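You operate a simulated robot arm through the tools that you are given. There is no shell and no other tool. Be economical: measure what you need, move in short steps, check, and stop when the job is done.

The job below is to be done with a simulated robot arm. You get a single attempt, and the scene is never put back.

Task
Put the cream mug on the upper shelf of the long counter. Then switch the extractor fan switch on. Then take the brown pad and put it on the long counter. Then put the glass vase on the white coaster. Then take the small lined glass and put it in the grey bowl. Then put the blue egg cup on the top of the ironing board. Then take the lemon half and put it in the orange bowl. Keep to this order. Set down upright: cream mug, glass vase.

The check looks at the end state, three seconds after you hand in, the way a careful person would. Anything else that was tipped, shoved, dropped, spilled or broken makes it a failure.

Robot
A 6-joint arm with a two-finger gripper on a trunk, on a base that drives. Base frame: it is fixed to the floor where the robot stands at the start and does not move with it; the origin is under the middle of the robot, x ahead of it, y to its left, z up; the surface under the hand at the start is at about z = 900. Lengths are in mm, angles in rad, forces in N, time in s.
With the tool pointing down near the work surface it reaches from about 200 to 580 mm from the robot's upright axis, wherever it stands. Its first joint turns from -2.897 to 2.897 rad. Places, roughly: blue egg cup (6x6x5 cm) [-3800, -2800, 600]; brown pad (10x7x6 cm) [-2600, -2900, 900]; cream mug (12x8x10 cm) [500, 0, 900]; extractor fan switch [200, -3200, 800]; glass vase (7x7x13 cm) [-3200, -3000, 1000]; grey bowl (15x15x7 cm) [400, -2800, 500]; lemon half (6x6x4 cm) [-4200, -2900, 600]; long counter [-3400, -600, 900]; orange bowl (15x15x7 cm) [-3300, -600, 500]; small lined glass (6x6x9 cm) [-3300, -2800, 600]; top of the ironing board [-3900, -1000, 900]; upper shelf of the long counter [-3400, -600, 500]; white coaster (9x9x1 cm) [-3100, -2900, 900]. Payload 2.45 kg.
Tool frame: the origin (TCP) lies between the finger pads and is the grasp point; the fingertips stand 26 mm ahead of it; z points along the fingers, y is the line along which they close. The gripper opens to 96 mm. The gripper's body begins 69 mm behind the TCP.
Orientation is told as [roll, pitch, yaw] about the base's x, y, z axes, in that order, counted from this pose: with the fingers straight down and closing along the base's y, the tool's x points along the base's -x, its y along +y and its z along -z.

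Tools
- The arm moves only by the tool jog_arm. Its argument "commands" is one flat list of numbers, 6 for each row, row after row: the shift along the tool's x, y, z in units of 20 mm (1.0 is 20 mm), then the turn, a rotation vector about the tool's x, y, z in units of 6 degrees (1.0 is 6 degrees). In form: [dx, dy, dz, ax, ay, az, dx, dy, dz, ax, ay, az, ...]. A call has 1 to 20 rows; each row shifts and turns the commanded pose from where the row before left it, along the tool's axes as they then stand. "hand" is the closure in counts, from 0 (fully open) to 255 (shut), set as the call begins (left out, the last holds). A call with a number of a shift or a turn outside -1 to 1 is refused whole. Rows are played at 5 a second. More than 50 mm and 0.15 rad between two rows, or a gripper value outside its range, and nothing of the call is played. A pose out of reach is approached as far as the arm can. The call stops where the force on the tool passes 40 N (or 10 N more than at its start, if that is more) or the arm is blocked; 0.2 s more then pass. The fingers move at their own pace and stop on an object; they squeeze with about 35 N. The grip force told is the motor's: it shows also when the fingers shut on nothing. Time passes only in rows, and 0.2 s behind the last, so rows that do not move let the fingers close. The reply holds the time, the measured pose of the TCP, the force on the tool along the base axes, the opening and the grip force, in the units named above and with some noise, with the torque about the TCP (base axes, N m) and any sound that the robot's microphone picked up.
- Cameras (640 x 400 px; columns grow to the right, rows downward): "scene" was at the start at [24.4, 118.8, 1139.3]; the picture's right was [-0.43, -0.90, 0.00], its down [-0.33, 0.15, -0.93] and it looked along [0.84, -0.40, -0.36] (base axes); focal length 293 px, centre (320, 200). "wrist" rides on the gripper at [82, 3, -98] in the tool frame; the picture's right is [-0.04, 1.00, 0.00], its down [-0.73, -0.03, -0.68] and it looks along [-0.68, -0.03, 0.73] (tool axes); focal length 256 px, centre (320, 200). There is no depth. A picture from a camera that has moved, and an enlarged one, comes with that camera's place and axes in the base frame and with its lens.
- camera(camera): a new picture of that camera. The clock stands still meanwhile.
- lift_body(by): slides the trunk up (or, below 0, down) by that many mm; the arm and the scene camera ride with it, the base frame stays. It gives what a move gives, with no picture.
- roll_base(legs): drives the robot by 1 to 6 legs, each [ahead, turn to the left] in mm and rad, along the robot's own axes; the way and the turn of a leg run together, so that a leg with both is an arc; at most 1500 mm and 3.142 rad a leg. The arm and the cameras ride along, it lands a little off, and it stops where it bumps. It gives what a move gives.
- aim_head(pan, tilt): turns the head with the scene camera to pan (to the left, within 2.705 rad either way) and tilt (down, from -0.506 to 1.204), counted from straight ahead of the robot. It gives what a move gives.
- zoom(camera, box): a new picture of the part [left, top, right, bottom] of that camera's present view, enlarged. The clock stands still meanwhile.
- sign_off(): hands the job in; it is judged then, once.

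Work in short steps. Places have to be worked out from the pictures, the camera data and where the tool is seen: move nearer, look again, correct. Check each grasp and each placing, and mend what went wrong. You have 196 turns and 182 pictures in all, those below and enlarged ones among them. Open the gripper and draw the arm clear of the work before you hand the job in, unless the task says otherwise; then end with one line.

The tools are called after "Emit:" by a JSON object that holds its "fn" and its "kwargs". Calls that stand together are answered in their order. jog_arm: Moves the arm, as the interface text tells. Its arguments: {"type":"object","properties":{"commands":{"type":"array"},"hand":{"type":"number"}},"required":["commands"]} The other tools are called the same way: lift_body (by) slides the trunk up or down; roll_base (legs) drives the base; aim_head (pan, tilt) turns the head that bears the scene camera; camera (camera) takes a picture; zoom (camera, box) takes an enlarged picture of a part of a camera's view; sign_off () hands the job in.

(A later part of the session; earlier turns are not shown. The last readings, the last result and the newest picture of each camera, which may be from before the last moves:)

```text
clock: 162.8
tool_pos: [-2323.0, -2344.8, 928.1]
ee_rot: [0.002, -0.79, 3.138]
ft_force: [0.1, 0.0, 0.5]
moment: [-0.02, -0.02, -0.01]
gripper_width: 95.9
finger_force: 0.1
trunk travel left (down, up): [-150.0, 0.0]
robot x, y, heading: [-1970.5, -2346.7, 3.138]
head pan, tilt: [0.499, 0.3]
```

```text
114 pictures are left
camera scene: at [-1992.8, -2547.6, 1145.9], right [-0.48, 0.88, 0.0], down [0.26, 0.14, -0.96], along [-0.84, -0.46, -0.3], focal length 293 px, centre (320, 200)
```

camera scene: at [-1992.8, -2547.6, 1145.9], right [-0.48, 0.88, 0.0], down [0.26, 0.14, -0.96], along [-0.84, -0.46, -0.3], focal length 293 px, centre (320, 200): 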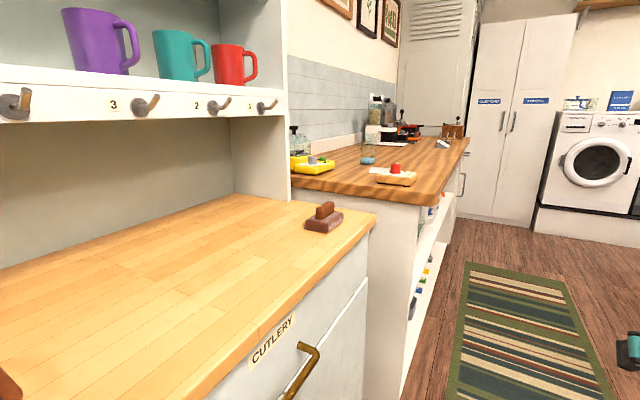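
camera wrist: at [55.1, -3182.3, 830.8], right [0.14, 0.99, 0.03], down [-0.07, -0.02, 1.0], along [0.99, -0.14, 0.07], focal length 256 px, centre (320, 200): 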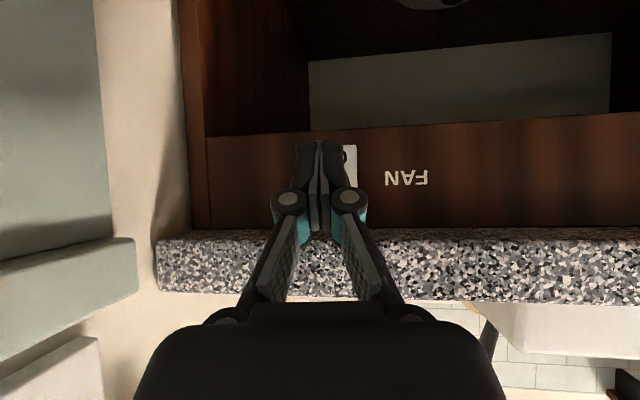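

The brown object at (325, 215) is the likely brown pad. I'll zoom on it and on the counter beyond.

Emit:
{"fn": "zoom", "kwargs": {"camera": "scene", "box": [270, 180, 390, 255]}}

Emit:
{"fn": "zoom", "kwargs": {"camera": "scene", "box": [280, 110, 472, 230]}}

```text
5.33 times, centred on (330, 218) of scene
camera zoom: at [-1992.8, -2547.6, 1145.9], right [-0.48, 0.88, 0.0], down [0.26, 0.14, -0.96], along [-0.84, -0.46, -0.3], focal length 1563 px, centre (267, 107)
```

zoom: 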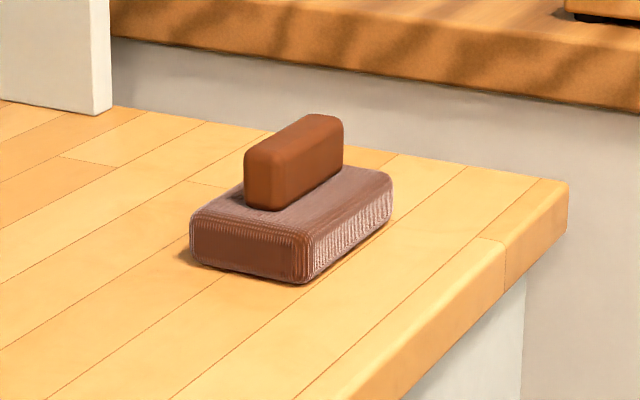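

```text
3.33 times, centred on (376, 170) of scene
camera zoom: at [-1992.8, -2547.6, 1145.9], right [-0.48, 0.88, 0.0], down [0.26, 0.14, -0.96], along [-0.84, -0.46, -0.3], focal length 977 px, centre (133, 300)
```

zoom: 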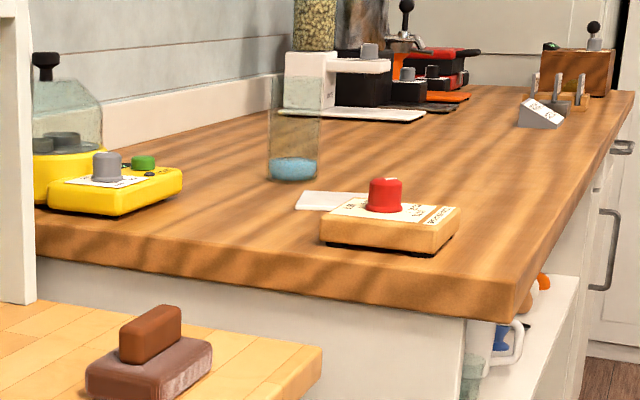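

The brown pad's centre is about (-2616, -2875) on the 860 mm hutch top; its handle block runs along x, so I should close along y. I'll drive in front of it and turn to face -y.

Emit:
{"fn": "roll_base", "kwargs": {"legs": [[635, 0], [0, 1.57]]}}

Emit:
{"fn": "aim_head", "kwargs": {"pan": 0.0, "tilt": 0.5}}

Emit:
{"fn": "camera", "kwargs": {"camera": "scene"}}

Emit:
{"fn": "camera", "kwargs": {"camera": "wrist"}}

```text
clock: 170.1
tool_pos: [-2612.0, -2698.3, 928.3]
ee_rot: [0.001, -0.789, -1.581]
ft_force: [0.5, -0.2, -0.7]
moment: [0.01, 0.04, 0.0]
gripper_width: 96.0
finger_force: 0.1
trunk travel left (down, up): [-150.0, 0.0]
robot x, y, heading: [-2607.9, -2344.1, -1.577]
head pan, tilt: [0.499, 0.3]
```

```text
clock: 171.1
tool_pos: [-2613.1, -2697.2, 927.1]
ee_rot: [0.001, -0.788, -1.581]
ft_force: [-0.7, 0.5, 0.4]
moment: [-0.03, -0.01, -0.03]
gripper_width: 96.3
finger_force: 0.0
trunk travel left (down, up): [-150.0, 0.0]
robot x, y, heading: [-2607.9, -2347.7, -1.58]
head pan, tilt: [0.0, 0.499]
```

```text
111 pictures are left
camera scene: at [-2450.1, -2377.1, 1127.5], right [-1.0, 0.01, 0.0], down [0.0, 0.48, -0.88], along [-0.01, -0.88, -0.48], focal length 293 px, centre (320, 200)
```

scene: 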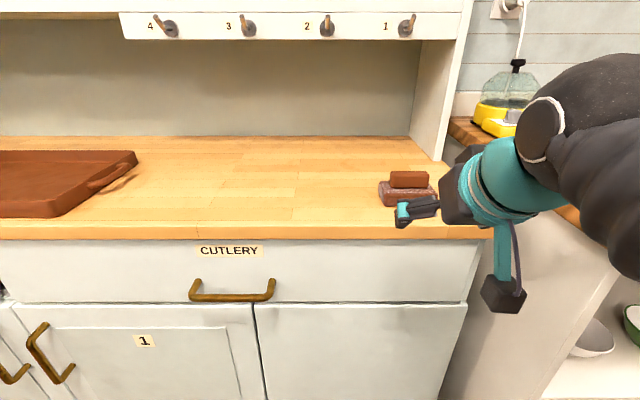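

```text
110 pictures are left
camera wrist: at [-2606.7, -2570.6, 938.1], right [1.0, -0.04, 0.03], down [-0.03, -0.04, 1.0], along [-0.04, -1.0, -0.04], focal length 256 px, centre (320, 200)
```

wrist: 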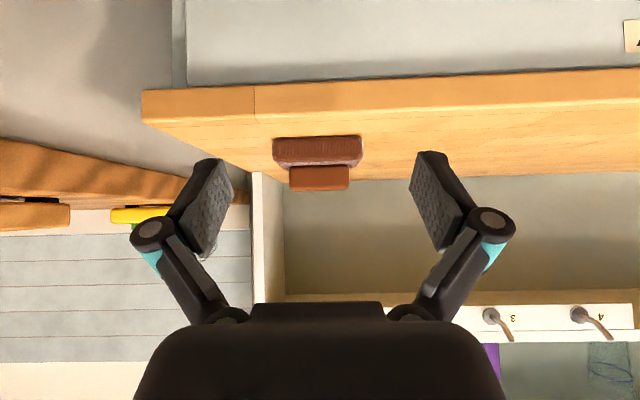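

The pad centre is (-2619, -2877), with a handle about 65 mm long along x (z 888–918). I can grip the handle's ends with the present closing axis, so I'll drive 50 mm closer, turn the tool straight down and lift it to z≈960.

Emit:
{"fn": "roll_base", "kwargs": {"legs": [[40, 0]]}}

Emit:
{"fn": "jog_arm", "kwargs": {"commands": [0, 0, -1, 0, 0, 0, 0, 0, 0, 0, 0.94, 0, 0, 0, 0, 0, 0.94, 0, 0, 0, 0, 0, 0.94, 0, 0, 0, 0, 0, 0.94, 0, 0, 0, 0, 0, 0.94, 0, 0, 0, 0, 0, 0.94, 0, 0, 0, 0, 0, 0.94, 0, 0, 0, 0, 0, 0.94, 0, 0, 0, -1, 0, 0, 0]}}

Emit:
{"fn": "camera", "kwargs": {"camera": "wrist"}}

```text
clock: 171.9
tool_pos: [-2612.3, -2738.4, 927.6]
ee_rot: [0.001, -0.789, -1.581]
ft_force: [0.0, 0.7, -0.3]
moment: [0.0, 0.01, 0.02]
gripper_width: 96.1
finger_force: 0.1
trunk travel left (down, up): [-150.0, 0.0]
robot x, y, heading: [-2607.7, -2386.8, -1.582]
head pan, tilt: [0.0, 0.499]
```

```text
clock: 174.2
tool_pos: [-2610.7, -2723.6, 961.2]
ee_rot: [-0.001, 0.0, -1.582]
ft_force: [0.4, -0.1, -1.1]
moment: [-0.02, 0.02, -0.01]
gripper_width: 96.2
finger_force: 0.1
trunk travel left (down, up): [-150.0, 0.0]
robot x, y, heading: [-2608.5, -2388.2, -1.58]
head pan, tilt: [0.0, 0.499]
```

```text
109 pictures are left
camera wrist: at [-2606.9, -2641.9, 1058.8], right [1.0, -0.05, 0.0], down [-0.04, -0.73, 0.68], along [-0.03, -0.68, -0.73], focal length 256 px, centre (320, 200)
```

wrist: 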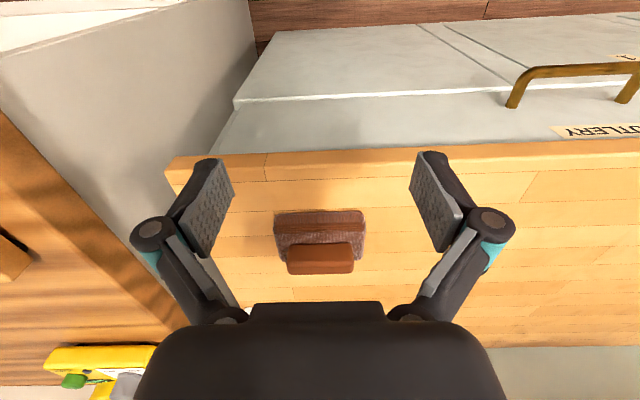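

Emit:
{"fn": "jog_arm", "kwargs": {"commands": [-0.95, -0.04, 0, 0, 0, 0, -0.95, -0.04, 0, 0, 0, 0, -0.95, -0.04, 0, 0, 0, 0, -0.95, -0.04, 0, 0, 0, 0, -0.95, -0.04, 0, 0, 0, 0, -0.95, -0.04, 0, 0, 0, 0, -0.95, -0.04, 0, 0, 0, 0, -0.95, -0.04, 0, 0, 0, 0]}}

Emit:
{"fn": "camera", "kwargs": {"camera": "wrist"}}

Emit:
{"fn": "camera", "kwargs": {"camera": "scene"}}

```text
clock: 175.9
tool_pos: [-2619.1, -2875.2, 962.3]
ee_rot: [0.0, -0.002, -1.581]
ft_force: [0.8, 0.4, 0.8]
moment: [-0.02, -0.01, -0.01]
gripper_width: 96.2
finger_force: 0.1
trunk travel left (down, up): [-150.0, 0.0]
robot x, y, heading: [-2610.4, -2386.6, -1.576]
head pan, tilt: [0.0, 0.499]
```

```text
108 pictures are left
camera wrist: at [-2614.9, -2793.5, 1059.0], right [1.0, -0.05, 0.0], down [-0.04, -0.73, 0.68], along [-0.03, -0.68, -0.73], focal length 256 px, centre (320, 200)
```

wrist: 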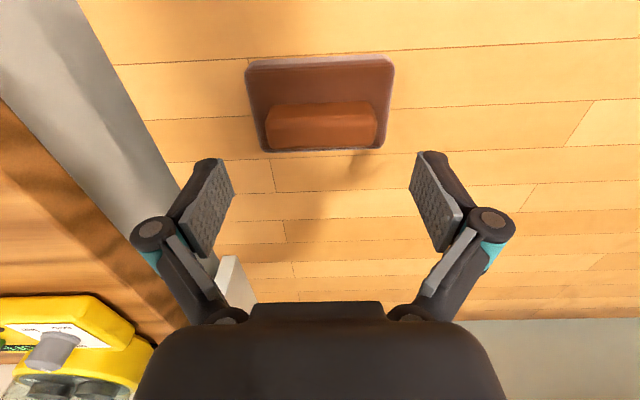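

```text
107 pictures are left
camera scene: at [-2450.5, -2417.2, 1127.5], right [-1.0, 0.01, 0.0], down [0.0, 0.48, -0.88], along [-0.01, -0.88, -0.48], focal length 293 px, centre (320, 200)
```

scene: 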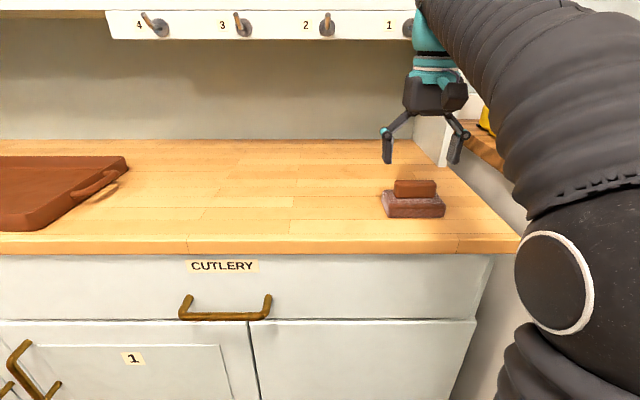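

Emit:
{"fn": "zoom", "kwargs": {"camera": "wrist", "box": [220, 40, 420, 165]}}

```text
3.20 times, centred on (320, 102) of wrist
camera zoom: at [-2614.9, -2793.5, 1059.0], right [1.0, -0.05, 0.0], down [-0.04, -0.73, 0.68], along [-0.03, -0.68, -0.73], focal length 819 px, centre (320, 512)
```

zoom: 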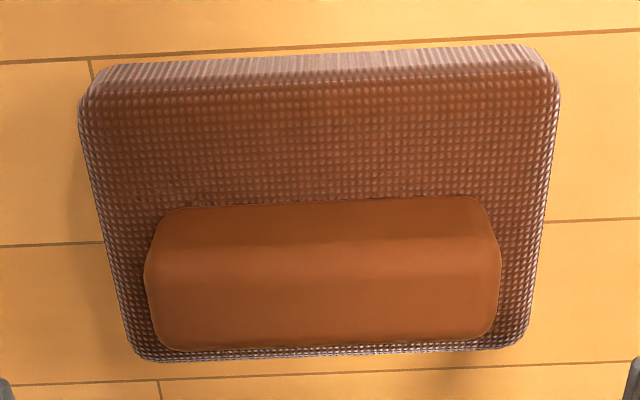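

The handle spans y -2862..-2882 and is about 69 mm long, centred under the gripper. I'll descend to z≈920 and close.

Emit:
{"fn": "jog_arm", "kwargs": {"commands": [0.1, 0.05, 0.52, 0, 0, 0, 0, 0, 0.52, 0, 0, 0, 0, 0, 0.52, 0, 0, 0, 0, 0, 0.52, 0, 0, 0]}}

Emit:
{"fn": "jog_arm", "kwargs": {"commands": [0, 0, 0, 0, 0, 0, 0, 0, 0, 0, 0, 0, 0, 0, 0, 0, 0, 0, 0, 0, 0, 0, 0, 0], "hand": 255}}

Emit:
{"fn": "camera", "kwargs": {"camera": "wrist"}}

```text
clock: 176.9
tool_pos: [-2618.8, -2874.5, 919.9]
ee_rot: [0.0, -0.003, -1.582]
ft_force: [-0.6, -0.1, -0.2]
moment: [0.02, 0.0, 0.01]
gripper_width: 96.1
finger_force: 0.1
trunk travel left (down, up): [-150.0, 0.0]
robot x, y, heading: [-2608.7, -2383.5, -1.578]
head pan, tilt: [0.0, 0.499]
```

```text
clock: 177.9
tool_pos: [-2618.2, -2873.7, 920.6]
ee_rot: [0.0, 0.0, -1.582]
ft_force: [-0.8, 0.2, 9.3]
moment: [-0.01, -0.2, 0.02]
gripper_width: 69.1
finger_force: 34.8
trunk travel left (down, up): [-150.0, 0.0]
robot x, y, heading: [-2608.4, -2385.7, -1.575]
head pan, tilt: [0.0, 0.499]
```

```text
105 pictures are left
camera wrist: at [-2614.4, -2791.7, 1017.8], right [1.0, -0.05, 0.0], down [-0.04, -0.73, 0.68], along [-0.03, -0.68, -0.73], focal length 256 px, centre (320, 200)
```

wrist: 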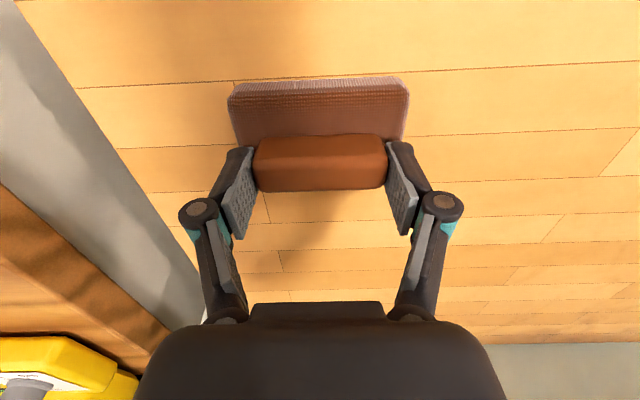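

Gripped at 69 mm. I'll lift slowly.

Emit:
{"fn": "jog_arm", "kwargs": {"commands": [0, 0, -0.2, 0, 0, 0, 0, 0, -0.25, 0, 0, 0, 0, 0, -0.3, 0, 0, 0, 0, 0, -0.4, 0, 0, 0, 0, 0, -0.4, 0, 0, 0, 0, 0, -0.4, 0, 0, 0, 0, 0, -0.4, 0, 0, 0, 0, 0, -0.4, 0, 0, 0, 0, 0, -0.2, 0, 0, 0]}}

Emit:
{"fn": "camera", "kwargs": {"camera": "wrist"}}

Emit:
{"fn": "camera", "kwargs": {"camera": "scene"}}

```text
clock: 179.9
tool_pos: [-2619.1, -2873.5, 979.7]
ee_rot: [-0.002, -0.001, -1.582]
ft_force: [0.7, -1.2, -1.2]
moment: [-0.01, -0.04, 0.02]
gripper_width: 68.9
finger_force: 34.8
trunk travel left (down, up): [-150.0, 0.0]
robot x, y, heading: [-2607.6, -2386.7, -1.577]
head pan, tilt: [0.0, 0.499]
```

```text
104 pictures are left
camera wrist: at [-2614.7, -2792.4, 1076.5], right [1.0, -0.05, 0.0], down [-0.04, -0.73, 0.68], along [-0.03, -0.68, -0.73], focal length 256 px, centre (320, 200)
```

wrist: 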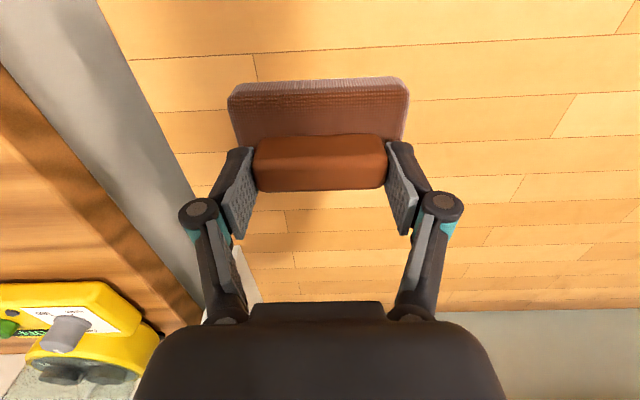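

```text
103 pictures are left
camera scene: at [-2450.5, -2417.4, 1127.5], right [-1.0, 0.01, 0.0], down [0.0, 0.48, -0.88], along [-0.01, -0.88, -0.48], focal length 293 px, centre (320, 200)
```

scene: 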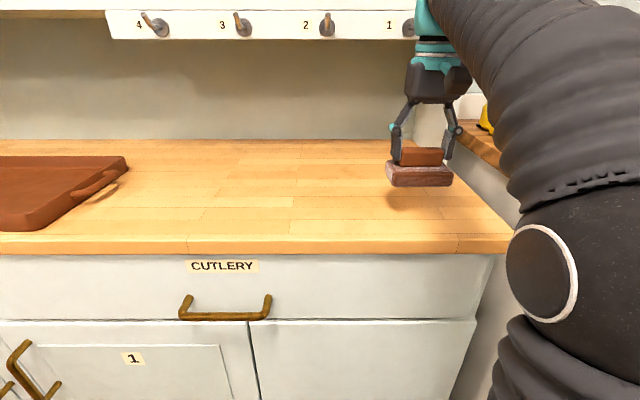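

Held firmly. I'll retract the arm to a shorter radius, raise it, then reverse towards the long counter's near end.

Emit:
{"fn": "jog_arm", "kwargs": {"commands": [0.4, 0, -0.1, 0, 0, 0, 0.6, 0, -0.15, 0, 0, 0, 0.6, 0, -0.15, 0, 0, 0, 0.6, 0, -0.15, 0, 0, 0, 0.6, 0, -0.15, 0, 0, 0, 0.6, 0, -0.15, 0, 0, 0, 0.6, 0, -0.15, 0, 0, 0, 0.6, 0, -0.15, 0, 0, 0, 0.6, 0, -0.15, 0, 0, 0, 0.6, 0, 0, 0, 0, 0, 0.6, 0, 0, 0, 0, 0, 0.4, 0, 0, 0, 0, 0]}}

Emit:
{"fn": "roll_base", "kwargs": {"legs": [[-1130, 0], [0, -1.56]]}}

Emit:
{"fn": "aim_head", "kwargs": {"pan": -0.1, "tilt": 0.4}}

Emit:
{"fn": "camera", "kwargs": {"camera": "scene"}}

Emit:
{"fn": "camera", "kwargs": {"camera": "wrist"}}

```text
clock: 182.6
tool_pos: [-2616.8, -2738.5, 1006.2]
ee_rot: [0.001, 0.0, -1.582]
ft_force: [0.6, 0.2, -0.4]
moment: [0.0, -0.02, 0.0]
gripper_width: 69.0
finger_force: 34.7
trunk travel left (down, up): [-150.0, 0.0]
robot x, y, heading: [-2608.0, -2386.1, -1.579]
head pan, tilt: [0.0, 0.499]
```

```text
clock: 192.1
tool_pos: [-2955.4, -1254.0, 1005.2]
ee_rot: [0.002, -0.001, -3.13]
ft_force: [-0.1, -0.9, -0.9]
moment: [0.01, -0.04, 0.01]
gripper_width: 69.2
finger_force: 35.1
trunk travel left (down, up): [-150.0, 0.0]
robot x, y, heading: [-2603.8, -1254.1, -3.126]
head pan, tilt: [0.0, 0.499]
```

```text
clock: 192.8
tool_pos: [-2954.0, -1254.8, 1005.7]
ee_rot: [0.0, 0.0, -3.13]
ft_force: [0.0, -0.1, -0.3]
moment: [-0.01, 0.01, -0.01]
gripper_width: 68.7
finger_force: 35.2
trunk travel left (down, up): [-150.0, 0.0]
robot x, y, heading: [-2602.5, -1256.7, -3.127]
head pan, tilt: [-0.099, 0.4]
```

```text
102 pictures are left
camera scene: at [-2632.4, -1403.8, 1136.6], right [0.08, 1.0, 0.0], down [0.39, -0.03, -0.92], along [-0.92, 0.08, -0.39], focal length 293 px, centre (320, 200)
```

scene: 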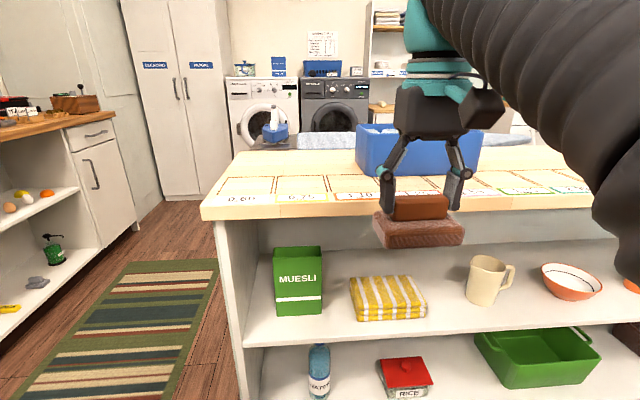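

```text
101 pictures are left
camera wrist: at [-2872.9, -1256.5, 1102.8], right [-0.03, -1.0, 0.0], down [-0.73, 0.02, 0.68], along [-0.68, 0.02, -0.73], focal length 256 px, centre (320, 200)
```

wrist: 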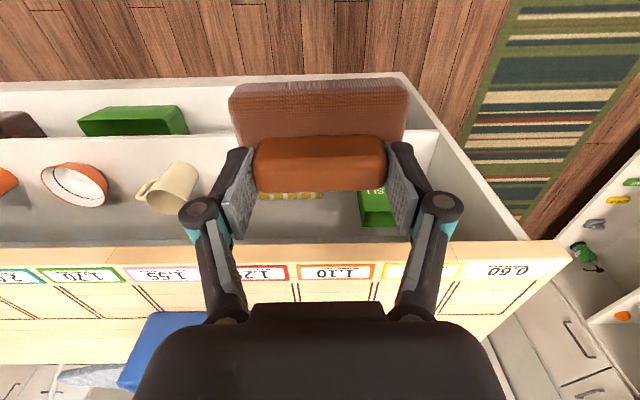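

The counter's front edge is near x=-3175 and the blue tray starts at x≈-3346, y≈-1245. I'll set the pad at about (-3245, -1330), so I drive in 150 mm and extend.

Emit:
{"fn": "roll_base", "kwargs": {"legs": [[150, 0]]}}

Emit:
{"fn": "jog_arm", "kwargs": {"commands": [-0.5, 0.3, 0, 0, 0, 0, -0.88, 0.5, 0.1, 0, 0, 0, -0.88, 0.5, 0.15, 0, 0, 0, -0.88, 0.5, 0.15, 0, 0, 0, -0.88, 0.5, 0.15, 0, 0, 0, -0.88, 0.5, 0.15, 0, 0, 0, -0.88, 0.5, 0.15, 0, 0, 0, -0.88, 0.5, 0.15, 0, 0, 0, -0.4, 0.1, 0, 0, 0, 0]}}

Emit:
{"fn": "camera", "kwargs": {"camera": "wrist"}}

Emit:
{"fn": "camera", "kwargs": {"camera": "scene"}}

```text
clock: 194.1
tool_pos: [-3103.9, -1256.9, 1005.8]
ee_rot: [0.001, 0.001, -3.13]
ft_force: [0.1, 0.0, -1.3]
moment: [0.0, 0.0, -0.02]
gripper_width: 68.9
finger_force: 35.5
trunk travel left (down, up): [-150.0, 0.0]
robot x, y, heading: [-2752.2, -1260.1, -3.128]
head pan, tilt: [-0.099, 0.4]
```

```text
clock: 196.1
tool_pos: [-3244.7, -1336.2, 986.5]
ee_rot: [0.001, -0.001, -3.128]
ft_force: [-0.3, 0.2, 0.0]
moment: [0.02, 0.0, -0.03]
gripper_width: 68.9
finger_force: 34.4
trunk travel left (down, up): [-150.0, 0.0]
robot x, y, heading: [-2751.4, -1258.4, -3.13]
head pan, tilt: [-0.099, 0.4]
```

```text
100 pictures are left
camera wrist: at [-3162.9, -1338.7, 1083.5], right [-0.03, -1.0, 0.0], down [-0.73, 0.02, 0.68], along [-0.68, 0.02, -0.73], focal length 256 px, centre (320, 200)
```

wrist: 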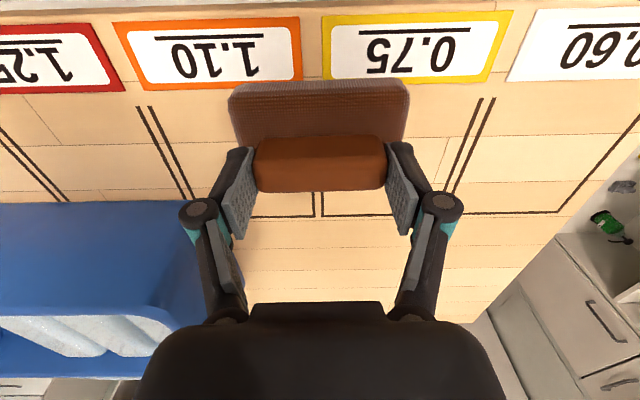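

```text
99 pictures are left
camera scene: at [-2782.5, -1406.0, 1136.6], right [0.08, 1.0, 0.0], down [0.39, -0.03, -0.92], along [-0.92, 0.08, -0.39], focal length 293 px, centre (320, 200)
```

scene: 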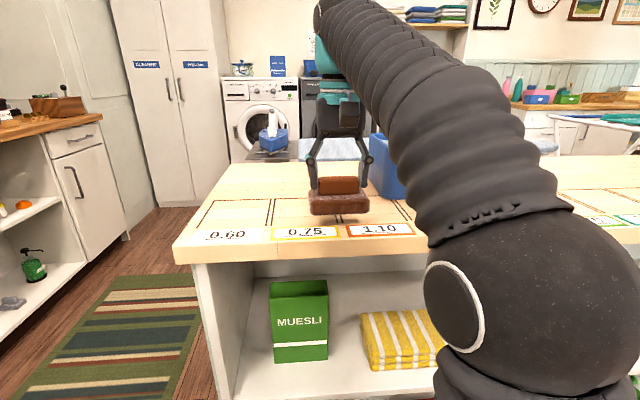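

Clear spot below. I'll lower gently.

Emit:
{"fn": "jog_arm", "kwargs": {"commands": [0, 0, 0.3, 0, 0, 0, 0, 0, 0.3, 0, 0, 0, 0, 0, 0.2, 0, 0, 0, 0, 0, 0.2, 0, 0, 0, 0, 0, 0.1, 0, 0, 0]}}

```text
clock: 197.3
tool_pos: [-3246.1, -1336.3, 964.0]
ee_rot: [-0.001, 0.0, -3.128]
ft_force: [-0.6, 0.1, -0.5]
moment: [-0.01, -0.03, 0.04]
gripper_width: 69.2
finger_force: 35.5
trunk travel left (down, up): [-150.0, 0.0]
robot x, y, heading: [-2752.6, -1257.8, -3.125]
head pan, tilt: [-0.099, 0.4]
```

Emit:
{"fn": "jog_arm", "kwargs": {"commands": [0, 0, 0.1, 0, 0, 0, 0, 0, 0.1, 0, 0, 0, 0, 0, 0.1, 0, 0, 0, 0, 0, 0.05, 0, 0, 0]}}

Emit:
{"fn": "zoom", "kwargs": {"camera": "scene", "box": [260, 150, 420, 250]}}

```text
clock: 198.3
tool_pos: [-3244.5, -1336.2, 960.0]
ee_rot: [0.003, -0.006, -3.13]
ft_force: [-8.6, -1.2, 37.9]
moment: [0.0, 0.19, -0.01]
gripper_width: 69.7
finger_force: 34.7
trunk travel left (down, up): [-150.0, 0.0]
robot x, y, heading: [-2753.2, -1260.4, -3.128]
head pan, tilt: [-0.099, 0.4]
```

```text
4.00 times, centred on (340, 200) of scene
camera zoom: at [-2781.8, -1405.8, 1137.3], right [0.08, 1.0, 0.0], down [0.39, -0.03, -0.92], along [-0.92, 0.08, -0.39], focal length 1172 px, centre (240, 200)
```

zoom: 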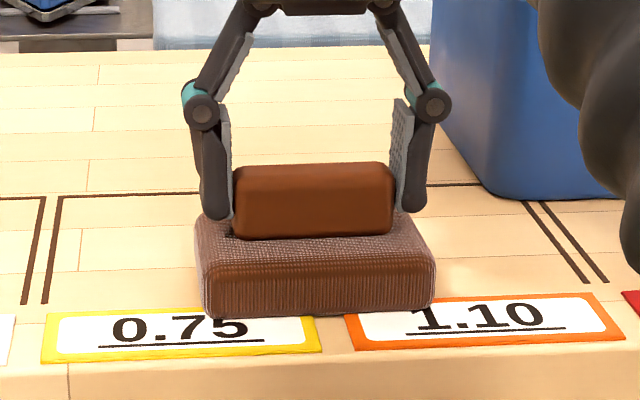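

Contact, and it's resting flat. I'll release and rise.

Emit:
{"fn": "jog_arm", "kwargs": {"commands": [0, 0, -0.1, 0, 0, 0, 0, 0, 0, 0, 0, 0, 0, 0, 0, 0, 0, 0, 0, 0, -0.6, 0, 0, 0, 0, 0, -0.6, 0, 0, 0, 0.5, 0, -0.5, 0, 0, 0, 1, -0.3, -0.2, 0, 0, 0, 1, -0.3, 0, 0, 0, 0, 1, -0.3, 0, 0, 0, 0, 1, -0.3, 0, 0, 0, 0, 1, -0.3, 0, 0, 0, 0, 1, -0.3, 0, 0, 0, 0], "hand": 0}}

Emit:
{"fn": "camera", "kwargs": {"camera": "scene"}}

```text
clock: 200.9
tool_pos: [-3114.3, -1300.2, 995.8]
ee_rot: [-0.001, -0.001, -3.129]
ft_force: [0.6, -0.7, 0.1]
moment: [0.04, -0.05, -0.01]
gripper_width: 95.9
finger_force: 0.0
trunk travel left (down, up): [-150.0, 0.0]
robot x, y, heading: [-2748.4, -1257.9, -3.13]
head pan, tilt: [-0.099, 0.4]
```

```text
97 pictures are left
camera scene: at [-2782.7, -1406.0, 1136.6], right [0.08, 1.0, 0.0], down [0.39, -0.03, -0.92], along [-0.92, 0.08, -0.39], focal length 293 px, centre (320, 200)
```

scene: 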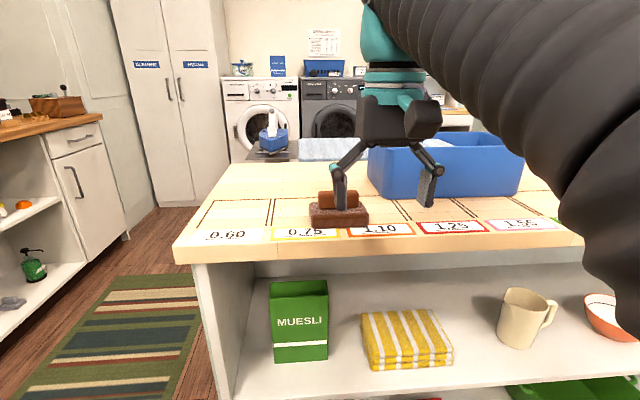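

The pad is on the long counter. Now for the vase: I'll drive round the counter end to face the back counter near x≈-3180.

Emit:
{"fn": "roll_base", "kwargs": {"legs": [[0, 1.56], [740, 0], [0, -0.86], [560, 0], [0, 0.86]]}}

Emit:
{"fn": "aim_head", "kwargs": {"pan": 0.0, "tilt": 0.45}}

Emit:
{"fn": "camera", "kwargs": {"camera": "scene"}}

Emit:
{"fn": "camera", "kwargs": {"camera": "wrist"}}

```text
clock: 216.0
tool_pos: [-3160.7, -2712.5, 997.4]
ee_rot: [-0.001, -0.001, -1.593]
ft_force: [0.7, -0.2, 0.5]
moment: [0.0, -0.02, -0.01]
gripper_width: 96.0
finger_force: 0.0
trunk travel left (down, up): [-150.0, 0.0]
robot x, y, heading: [-3193.6, -2350.1, -1.59]
head pan, tilt: [-0.099, 0.4]
```

```text
clock: 216.7
tool_pos: [-3160.9, -2712.1, 997.3]
ee_rot: [0.001, -0.002, -1.593]
ft_force: [0.3, -0.4, -0.6]
moment: [-0.03, -0.01, -0.02]
gripper_width: 96.0
finger_force: 0.1
trunk travel left (down, up): [-150.0, 0.0]
robot x, y, heading: [-3191.1, -2344.3, -1.592]
head pan, tilt: [0.0, 0.45]
```

```text
96 pictures are left
camera scene: at [-3033.9, -2382.3, 1132.0], right [-1.0, 0.02, 0.0], down [0.01, 0.43, -0.9], along [-0.02, -0.9, -0.44], focal length 293 px, centre (320, 200)
```

scene: 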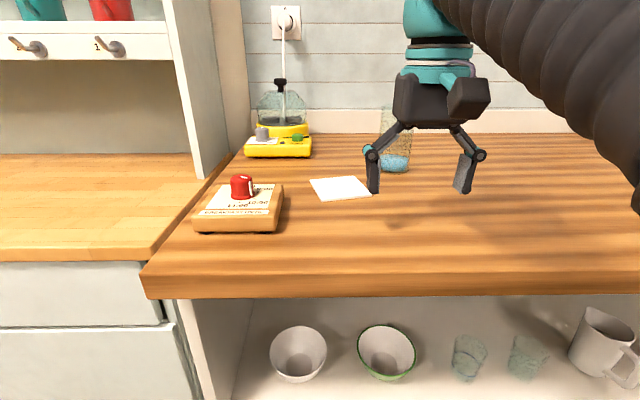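

```text
95 pictures are left
camera wrist: at [-3154.7, -2630.2, 1094.3], right [1.0, -0.06, 0.0], down [-0.05, -0.73, 0.68], along [-0.04, -0.68, -0.73], focal length 256 px, centre (320, 200)
```

wrist: 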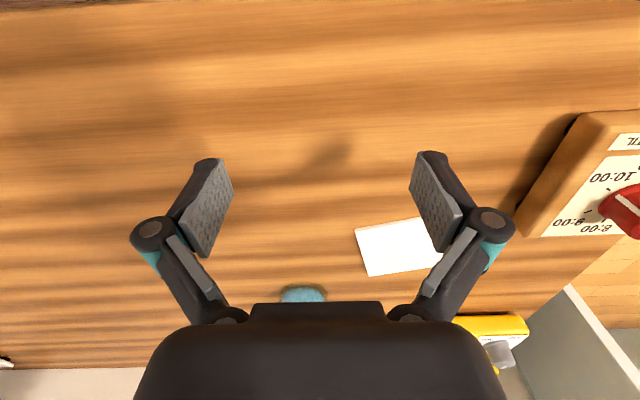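

Coaster centre ≈ (-3079, -2895); vase ≈ (-3212, -3010), 130 mm tall. I'll tilt the tool 45° forward to straddle the vase from the front, moving slightly nearer first.

Emit:
{"fn": "roll_base", "kwargs": {"legs": [[25, 0]]}}

Emit:
{"fn": "jog_arm", "kwargs": {"commands": [0, -0.3, 0, 0, -0.94, 0, 0, -0.3, 0, 0, -0.94, 0, 0, -0.3, 0, 0, -0.94, 0, 0, -0.3, 0, 0, -0.94, 0, 0, -0.3, 0, 0, -0.94, 0, 0, -0.3, 0, 0, -0.94, 0, 0, -0.3, 0, 0, -0.94, 0, 0, -0.3, 0, 0, -0.94, 0]}}

Emit:
{"fn": "camera", "kwargs": {"camera": "wrist"}}

Emit:
{"fn": "camera", "kwargs": {"camera": "scene"}}

```text
clock: 217.5
tool_pos: [-3160.7, -2736.4, 997.3]
ee_rot: [-0.001, 0.002, -1.593]
ft_force: [0.6, 1.2, -0.4]
moment: [-0.03, -0.01, -0.02]
gripper_width: 95.9
finger_force: 0.1
trunk travel left (down, up): [-150.0, 0.0]
robot x, y, heading: [-3193.1, -2375.4, -1.59]
head pan, tilt: [0.0, 0.45]
```

```text
clock: 219.3
tool_pos: [-3208.5, -2736.2, 997.1]
ee_rot: [0.001, -0.788, -1.594]
ft_force: [1.0, -0.7, 0.1]
moment: [0.01, -0.04, 0.01]
gripper_width: 96.1
finger_force: 0.0
trunk travel left (down, up): [-150.0, 0.0]
robot x, y, heading: [-3192.4, -2376.0, -1.591]
head pan, tilt: [0.0, 0.45]
```

```text
94 pictures are left
camera wrist: at [-3202.3, -2608.9, 1006.9], right [1.0, -0.05, 0.03], down [-0.03, -0.03, 1.0], along [-0.05, -1.0, -0.04], focal length 256 px, centre (320, 200)
```

wrist: 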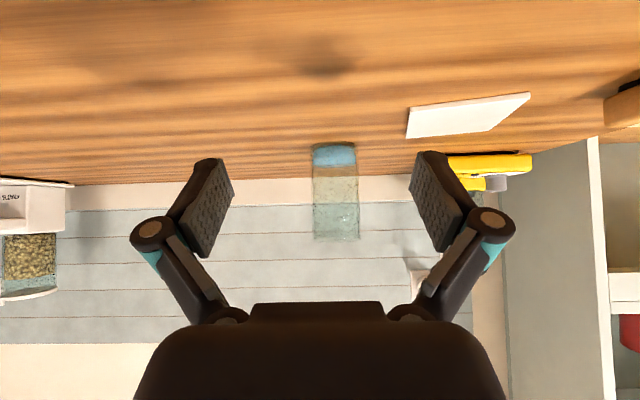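

```text
93 pictures are left
camera scene: at [-3034.4, -2407.5, 1132.0], right [-1.0, 0.02, 0.0], down [0.01, 0.44, -0.9], along [-0.02, -0.9, -0.44], focal length 293 px, centre (320, 200)
```

scene: 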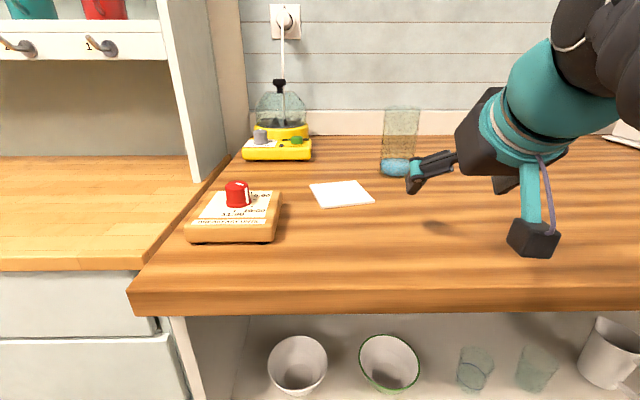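

The vase is about 14 mm to the +x side, near y=-3007. I'll move 160 mm forward, lower slightly and correct the side offset.

Emit:
{"fn": "jog_arm", "kwargs": {"commands": [-0.594, 0.08, 0.82, 0, 0, 0, -0.594, 0.08, 0.82, 0, 0, 0, -0.594, 0.08, 0.82, 0, 0, 0, -0.594, 0.08, 0.82, 0, 0, 0, -0.594, 0.08, 0.82, 0, 0, 0, -0.594, 0.08, 0.82, 0, 0, 0, -0.594, 0.08, 0.82, 0, 0, 0, -0.594, 0.08, 0.82, 0, 0, 0]}}

Emit:
{"fn": "camera", "kwargs": {"camera": "wrist"}}

```text
clock: 221.1
tool_pos: [-3199.9, -2896.9, 973.4]
ee_rot: [0.001, -0.789, -1.592]
ft_force: [-0.6, 0.4, 0.5]
moment: [-0.02, -0.02, 0.02]
gripper_width: 95.8
finger_force: 0.1
trunk travel left (down, up): [-150.0, 0.0]
robot x, y, heading: [-3193.1, -2375.9, -1.591]
head pan, tilt: [0.0, 0.45]
```

```text
92 pictures are left
camera wrist: at [-3193.0, -2769.3, 982.5], right [1.0, -0.05, 0.03], down [-0.03, -0.03, 1.0], along [-0.05, -1.0, -0.04], focal length 256 px, centre (320, 200)
```

wrist: 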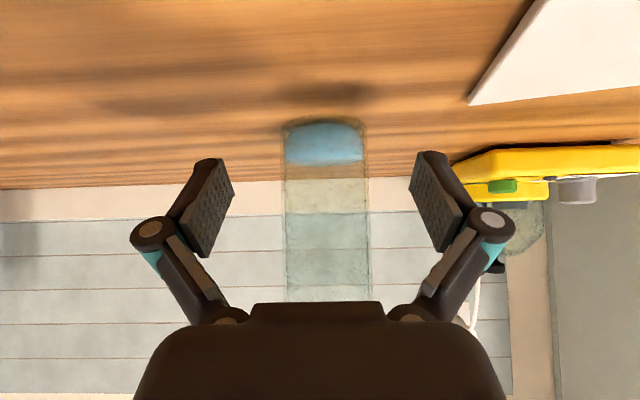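

Well aligned sideways. 60 mm more forward, level.

Emit:
{"fn": "jog_arm", "kwargs": {"commands": [-0.53, 0.04, 0.53, 0, 0, 0, -0.53, 0.04, 0.53, 0, 0, 0, -0.53, 0.04, 0.53, 0, 0, 0, -0.53, 0.04, 0.53, 0, 0, 0]}}

Emit:
{"fn": "camera", "kwargs": {"camera": "wrist"}}

Emit:
{"fn": "camera", "kwargs": {"camera": "scene"}}

```text
clock: 222.1
tool_pos: [-3197.9, -2956.6, 971.5]
ee_rot: [0.002, -0.788, -1.594]
ft_force: [0.2, 0.3, 0.6]
moment: [0.01, -0.02, 0.01]
gripper_width: 95.9
finger_force: 0.1
trunk travel left (down, up): [-150.0, 0.0]
robot x, y, heading: [-3190.9, -2377.7, -1.588]
head pan, tilt: [0.0, 0.45]
```

```text
91 pictures are left
camera wrist: at [-3190.5, -2829.5, 982.9], right [1.0, -0.05, 0.03], down [-0.03, -0.03, 1.0], along [-0.05, -1.0, -0.04], focal length 256 px, centre (320, 200)
```

wrist: 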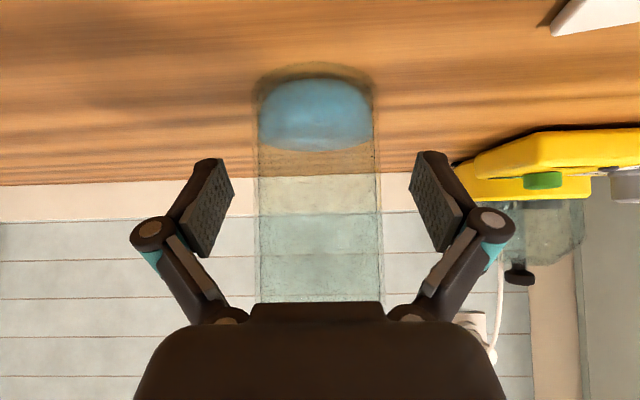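

```text
90 pictures are left
camera scene: at [-3034.4, -2407.2, 1132.0], right [-1.0, 0.02, 0.0], down [0.01, 0.43, -0.9], along [-0.02, -0.9, -0.44], focal length 293 px, centre (320, 200)
```

scene: 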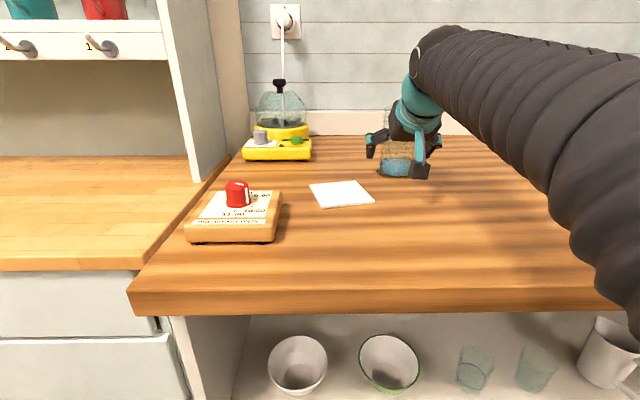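

The vase axis works out near y=-2973, about 16 mm ahead. I'll advance and close.

Emit:
{"fn": "jog_arm", "kwargs": {"commands": [-0.28, 0, 0.28, 0, 0, 0, -0.28, 0, 0.28, 0, 0, 0]}}

Emit:
{"fn": "jog_arm", "kwargs": {"commands": [0, 0, 0, 0, 0, 0, 0, 0, 0, 0, 0, 0, 0, 0, 0, 0, 0, 0, 0, 0, 0, 0, 0, 0], "hand": 255}}

Emit:
{"fn": "camera", "kwargs": {"camera": "wrist"}}

Emit:
{"fn": "zoom", "kwargs": {"camera": "scene", "box": [320, 90, 480, 190]}}

```text
clock: 222.7
tool_pos: [-3198.0, -2972.0, 971.7]
ee_rot: [0.001, -0.789, -1.593]
ft_force: [0.3, 1.0, 1.9]
moment: [0.0, 0.06, -0.02]
gripper_width: 96.1
finger_force: 0.1
trunk travel left (down, up): [-150.0, 0.0]
robot x, y, heading: [-3192.4, -2376.7, -1.59]
head pan, tilt: [0.0, 0.45]
```

```text
clock: 223.7
tool_pos: [-3196.8, -2971.8, 973.1]
ee_rot: [0.0, -0.789, -1.593]
ft_force: [-1.0, -0.3, 6.8]
moment: [-0.17, 0.0, -0.03]
gripper_width: 66.2
finger_force: 35.2
trunk travel left (down, up): [-150.0, 0.0]
robot x, y, heading: [-3191.7, -2372.3, -1.593]
head pan, tilt: [0.0, 0.45]
```

```text
89 pictures are left
camera wrist: at [-3190.9, -2844.9, 982.9], right [1.0, -0.05, 0.03], down [-0.03, -0.03, 1.0], along [-0.05, -1.0, -0.04], focal length 256 px, centre (320, 200)
```

wrist: 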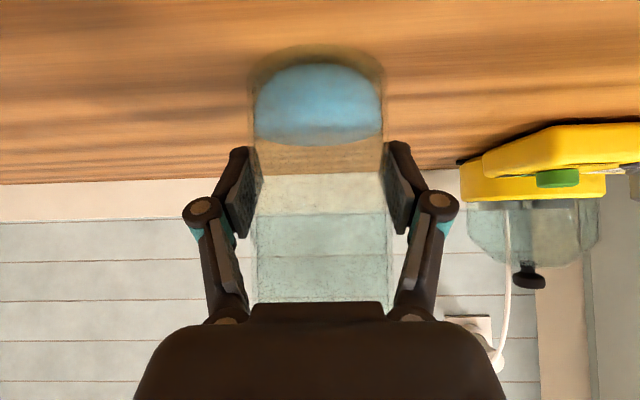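

```text
4.00 times, centred on (400, 140) of scene
camera zoom: at [-3034.4, -2407.1, 1132.0], right [-1.0, 0.02, 0.0], down [0.01, 0.43, -0.9], along [-0.02, -0.9, -0.43], focal length 1172 px, centre (0, 440)
```

zoom: 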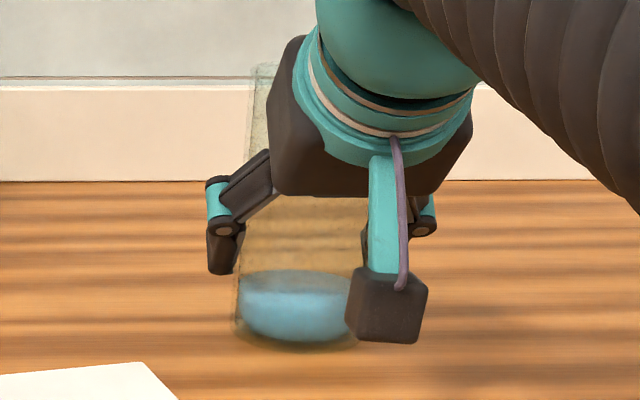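

Gripped at 66 mm. I'll lift slowly 20 mm and check.

Emit:
{"fn": "jog_arm", "kwargs": {"commands": [-0.1, 0, -0.1, 0, 0, 0, -0.14, 0, -0.14, 0, 0, 0, -0.18, 0, -0.18, 0, 0, 0, -0.18, 0, -0.18, 0, 0, 0, -0.12, 0, -0.12, 0, 0, 0]}}

Emit:
{"fn": "camera", "kwargs": {"camera": "wrist"}}

Emit:
{"fn": "zoom", "kwargs": {"camera": "scene", "box": [280, 90, 480, 215]}}

```text
clock: 224.9
tool_pos: [-3198.0, -2972.6, 992.9]
ee_rot: [0.002, -0.786, -1.594]
ft_force: [0.3, 0.5, -2.7]
moment: [0.02, 0.01, 0.02]
gripper_width: 66.1
finger_force: 35.4
trunk travel left (down, up): [-150.0, 0.0]
robot x, y, heading: [-3191.7, -2376.8, -1.59]
head pan, tilt: [0.0, 0.45]
```

```text
87 pictures are left
camera wrist: at [-3191.3, -2844.9, 1002.7], right [1.0, -0.05, 0.03], down [-0.03, -0.04, 1.0], along [-0.05, -1.0, -0.04], focal length 256 px, centre (320, 200)
```

wrist: 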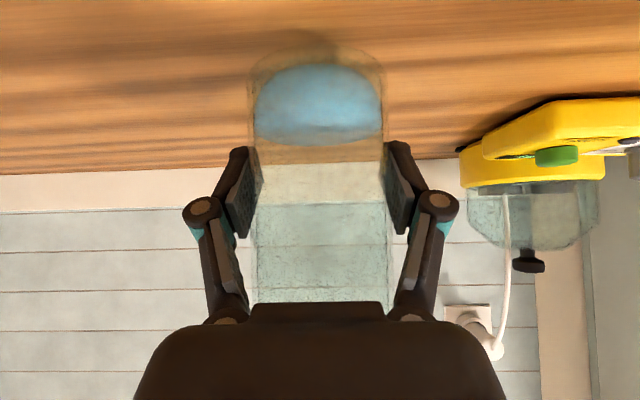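

```text
3.20 times, centred on (380, 152) of scene
camera zoom: at [-3034.4, -2407.5, 1131.9], right [-1.0, 0.02, 0.0], down [0.01, 0.44, -0.9], along [-0.02, -0.9, -0.44], focal length 938 px, centre (128, 352)
```

zoom: 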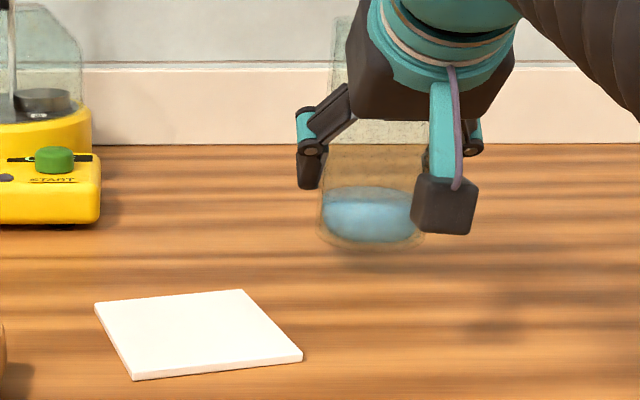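

No slip. The coaster centre is (-3079, -2869), with its top at about z 920. I'll carry the vase over it slowly.

Emit:
{"fn": "jog_arm", "kwargs": {"commands": [0.1, 0.15, -0.1, 0, 0, 0, 0.2, 0.3, -0.2, 0, 0, 0, 0.32, 0.48, -0.325, 0, 0, 0, 0.32, 0.48, -0.325, 0, 0, 0, 0.32, 0.48, -0.325, 0, 0, 0, 0.32, 0.48, -0.325, 0, 0, 0, 0.32, 0.48, -0.325, 0, 0, 0, 0.32, 0.48, -0.325, 0, 0, 0, 0.32, 0.48, -0.325, 0, 0, 0, 0.32, 0.48, -0.325, 0, 0, 0, 0.32, 0.48, -0.325, 0, 0, 0, 0.32, 0.48, -0.325, 0, 0, 0, 0.3, 0.45, -0.3, 0, 0, 0, 0.1, 0.15, -0.1, 0, 0, 0]}}

Emit:
{"fn": "camera", "kwargs": {"camera": "wrist"}}

Emit:
{"fn": "camera", "kwargs": {"camera": "scene"}}

```text
clock: 227.9
tool_pos: [-3079.0, -2864.1, 992.3]
ee_rot: [0.0, -0.791, -1.593]
ft_force: [0.0, 0.3, -2.3]
moment: [-0.02, -0.01, 0.01]
gripper_width: 66.5
finger_force: 34.6
trunk travel left (down, up): [-150.0, 0.0]
robot x, y, heading: [-3190.0, -2375.4, -1.59]
head pan, tilt: [0.0, 0.45]
```

```text
85 pictures are left
camera wrist: at [-3071.6, -2736.4, 1003.3], right [1.0, -0.05, 0.03], down [-0.03, -0.04, 1.0], along [-0.05, -1.0, -0.04], focal length 256 px, centre (320, 200)
```

wrist: 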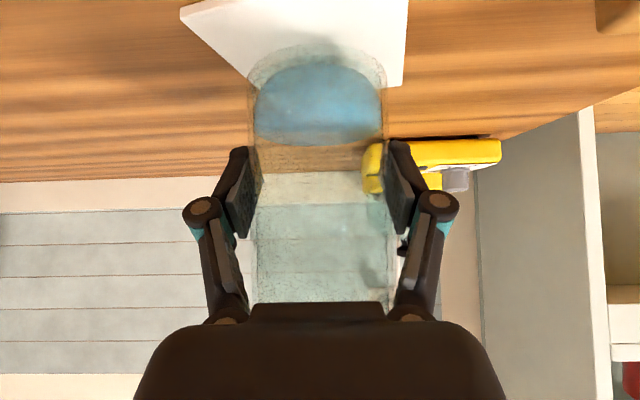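

```text
84 pictures are left
camera scene: at [-3034.3, -2407.5, 1131.9], right [-1.0, 0.02, 0.0], down [0.01, 0.44, -0.9], along [-0.02, -0.9, -0.44], focal length 293 px, centre (320, 200)
```

scene: 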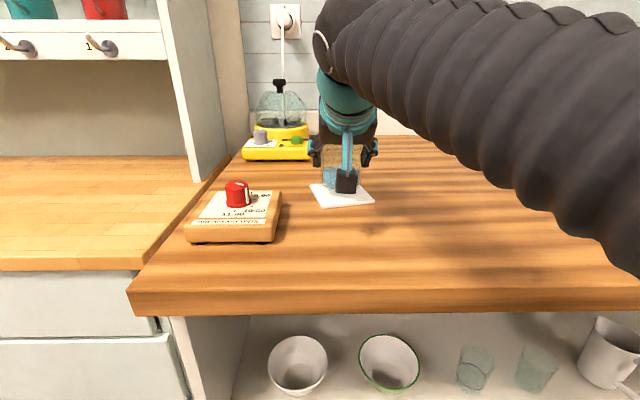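

Centred over the coaster within a few millimetres. I'll lower gently.

Emit:
{"fn": "jog_arm", "kwargs": {"commands": [0.08, 0, 0.08, 0, 0, 0, 0.1, 0, 0.1, 0, 0, 0, 0.1, 0, 0.1, 0, 0, 0, 0.08, 0, 0.08, 0, 0, 0, 0, 0, 0, 0, 0, 0]}}

```text
clock: 229.1
tool_pos: [-3078.4, -2864.3, 983.1]
ee_rot: [0.0, -0.788, -1.593]
ft_force: [-0.3, -0.8, -2.3]
moment: [-0.02, -0.03, 0.01]
gripper_width: 66.4
finger_force: 34.6
trunk travel left (down, up): [-150.0, 0.0]
robot x, y, heading: [-3191.8, -2372.2, -1.588]
head pan, tilt: [0.0, 0.45]
```

Emit:
{"fn": "jog_arm", "kwargs": {"commands": [0.05, 0, 0.05, 0, 0, 0, 0.05, 0, 0.05, 0, 0, 0, 0.05, 0, 0.05, 0, 0, 0, 0.05, 0, 0.05, 0, 0, 0]}}

```text
clock: 230.1
tool_pos: [-3079.0, -2863.3, 978.8]
ee_rot: [0.002, -0.791, -1.595]
ft_force: [2.3, -1.6, 5.7]
moment: [-0.28, -0.01, 0.02]
gripper_width: 66.2
finger_force: 35.0
trunk travel left (down, up): [-150.0, 0.0]
robot x, y, heading: [-3190.1, -2372.0, -1.589]
head pan, tilt: [0.0, 0.45]
```

Contact at z 979, as predicted. I'll release and look.

Emit:
{"fn": "jog_arm", "kwargs": {"commands": [0, 0, 0, 0, 0, 0, 0, 0, 0, 0, 0, 0, 0, 0, 0, 0, 0, 0], "hand": 0}}

Emit:
{"fn": "camera", "kwargs": {"camera": "wrist"}}

```text
clock: 230.9
tool_pos: [-3077.6, -2863.2, 977.2]
ee_rot: [0.002, -0.788, -1.593]
ft_force: [-0.1, 1.1, 2.1]
moment: [-0.08, -0.03, 0.02]
gripper_width: 96.1
finger_force: 0.0
trunk travel left (down, up): [-150.0, 0.0]
robot x, y, heading: [-3193.4, -2372.0, -1.592]
head pan, tilt: [0.0, 0.45]
```

```text
83 pictures are left
camera wrist: at [-3071.8, -2736.3, 987.7], right [1.0, -0.05, 0.03], down [-0.03, -0.03, 1.0], along [-0.05, -1.0, -0.04], focal length 256 px, centre (320, 200)
```

wrist: 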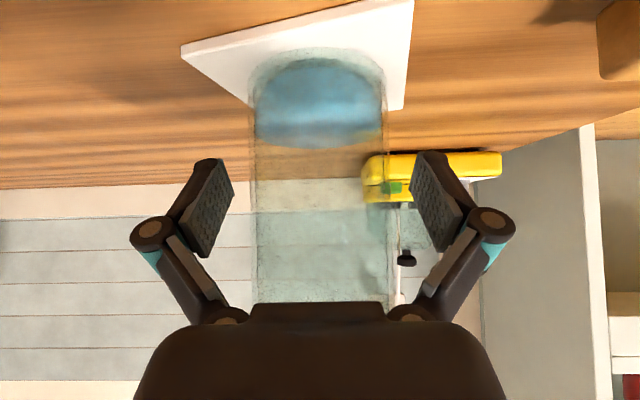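

The vase stands upright on the coaster. I'll back off horizontally.

Emit:
{"fn": "jog_arm", "kwargs": {"commands": [0.2, 0, -0.2, 0, 0, 0, 0.4, 0, -0.4, 0, 0, 0, 0.6, 0, -0.6, 0, 0, 0, 0.6, 0, -0.6, 0, 0, 0, 0.6, 0, -0.6, 0, 0, 0, 0.6, 0, -0.6, 0, 0, 0, 0.6, 0, -0.6, 0, 0, 0, 0.6, 0, -0.6, 0, 0, 0]}}

Emit:
{"fn": "aim_head", "kwargs": {"pan": -0.15, "tilt": 0.65}}

Emit:
{"fn": "camera", "kwargs": {"camera": "scene"}}

```text
clock: 232.7
tool_pos: [-3075.9, -2745.2, 977.4]
ee_rot: [0.001, -0.788, -1.594]
ft_force: [0.4, 0.4, 0.5]
moment: [0.03, 0.05, -0.02]
gripper_width: 96.0
finger_force: 0.0
trunk travel left (down, up): [-150.0, 0.0]
robot x, y, heading: [-3193.2, -2372.5, -1.59]
head pan, tilt: [0.0, 0.45]
```

```text
clock: 233.4
tool_pos: [-3075.3, -2746.2, 976.7]
ee_rot: [0.0, -0.789, -1.592]
ft_force: [0.8, 0.0, 0.2]
moment: [0.0, 0.01, 0.01]
gripper_width: 96.0
finger_force: 0.0
trunk travel left (down, up): [-150.0, 0.0]
robot x, y, heading: [-3190.8, -2372.6, -1.593]
head pan, tilt: [-0.15, 0.649]
```

```text
82 pictures are left
camera scene: at [-3047.2, -2401.0, 1114.2], right [-0.99, 0.17, 0.0], down [0.1, 0.6, -0.8], along [-0.13, -0.79, -0.6], focal length 293 px, centre (320, 200)
```

scene: 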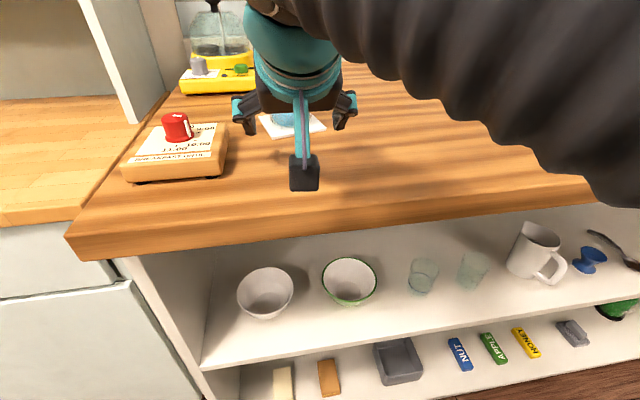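

The shelf below holds the bowls, two glasses, the mug and the blue egg cup. I'll zoom in to tell the two glasses apart.

Emit:
{"fn": "zoom", "kwargs": {"camera": "scene", "box": [384, 230, 512, 310]}}

```text
5.00 times, centred on (448, 270) of scene
camera zoom: at [-3047.2, -2401.0, 1114.2], right [-0.99, 0.17, 0.0], down [0.1, 0.6, -0.8], along [-0.13, -0.79, -0.6], focal length 1465 px, centre (-320, -150)
```

zoom: 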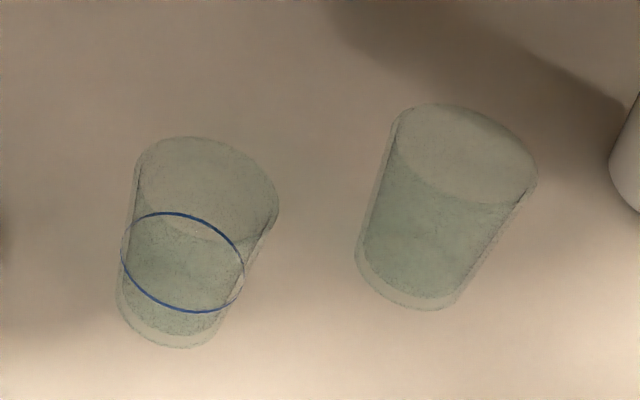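

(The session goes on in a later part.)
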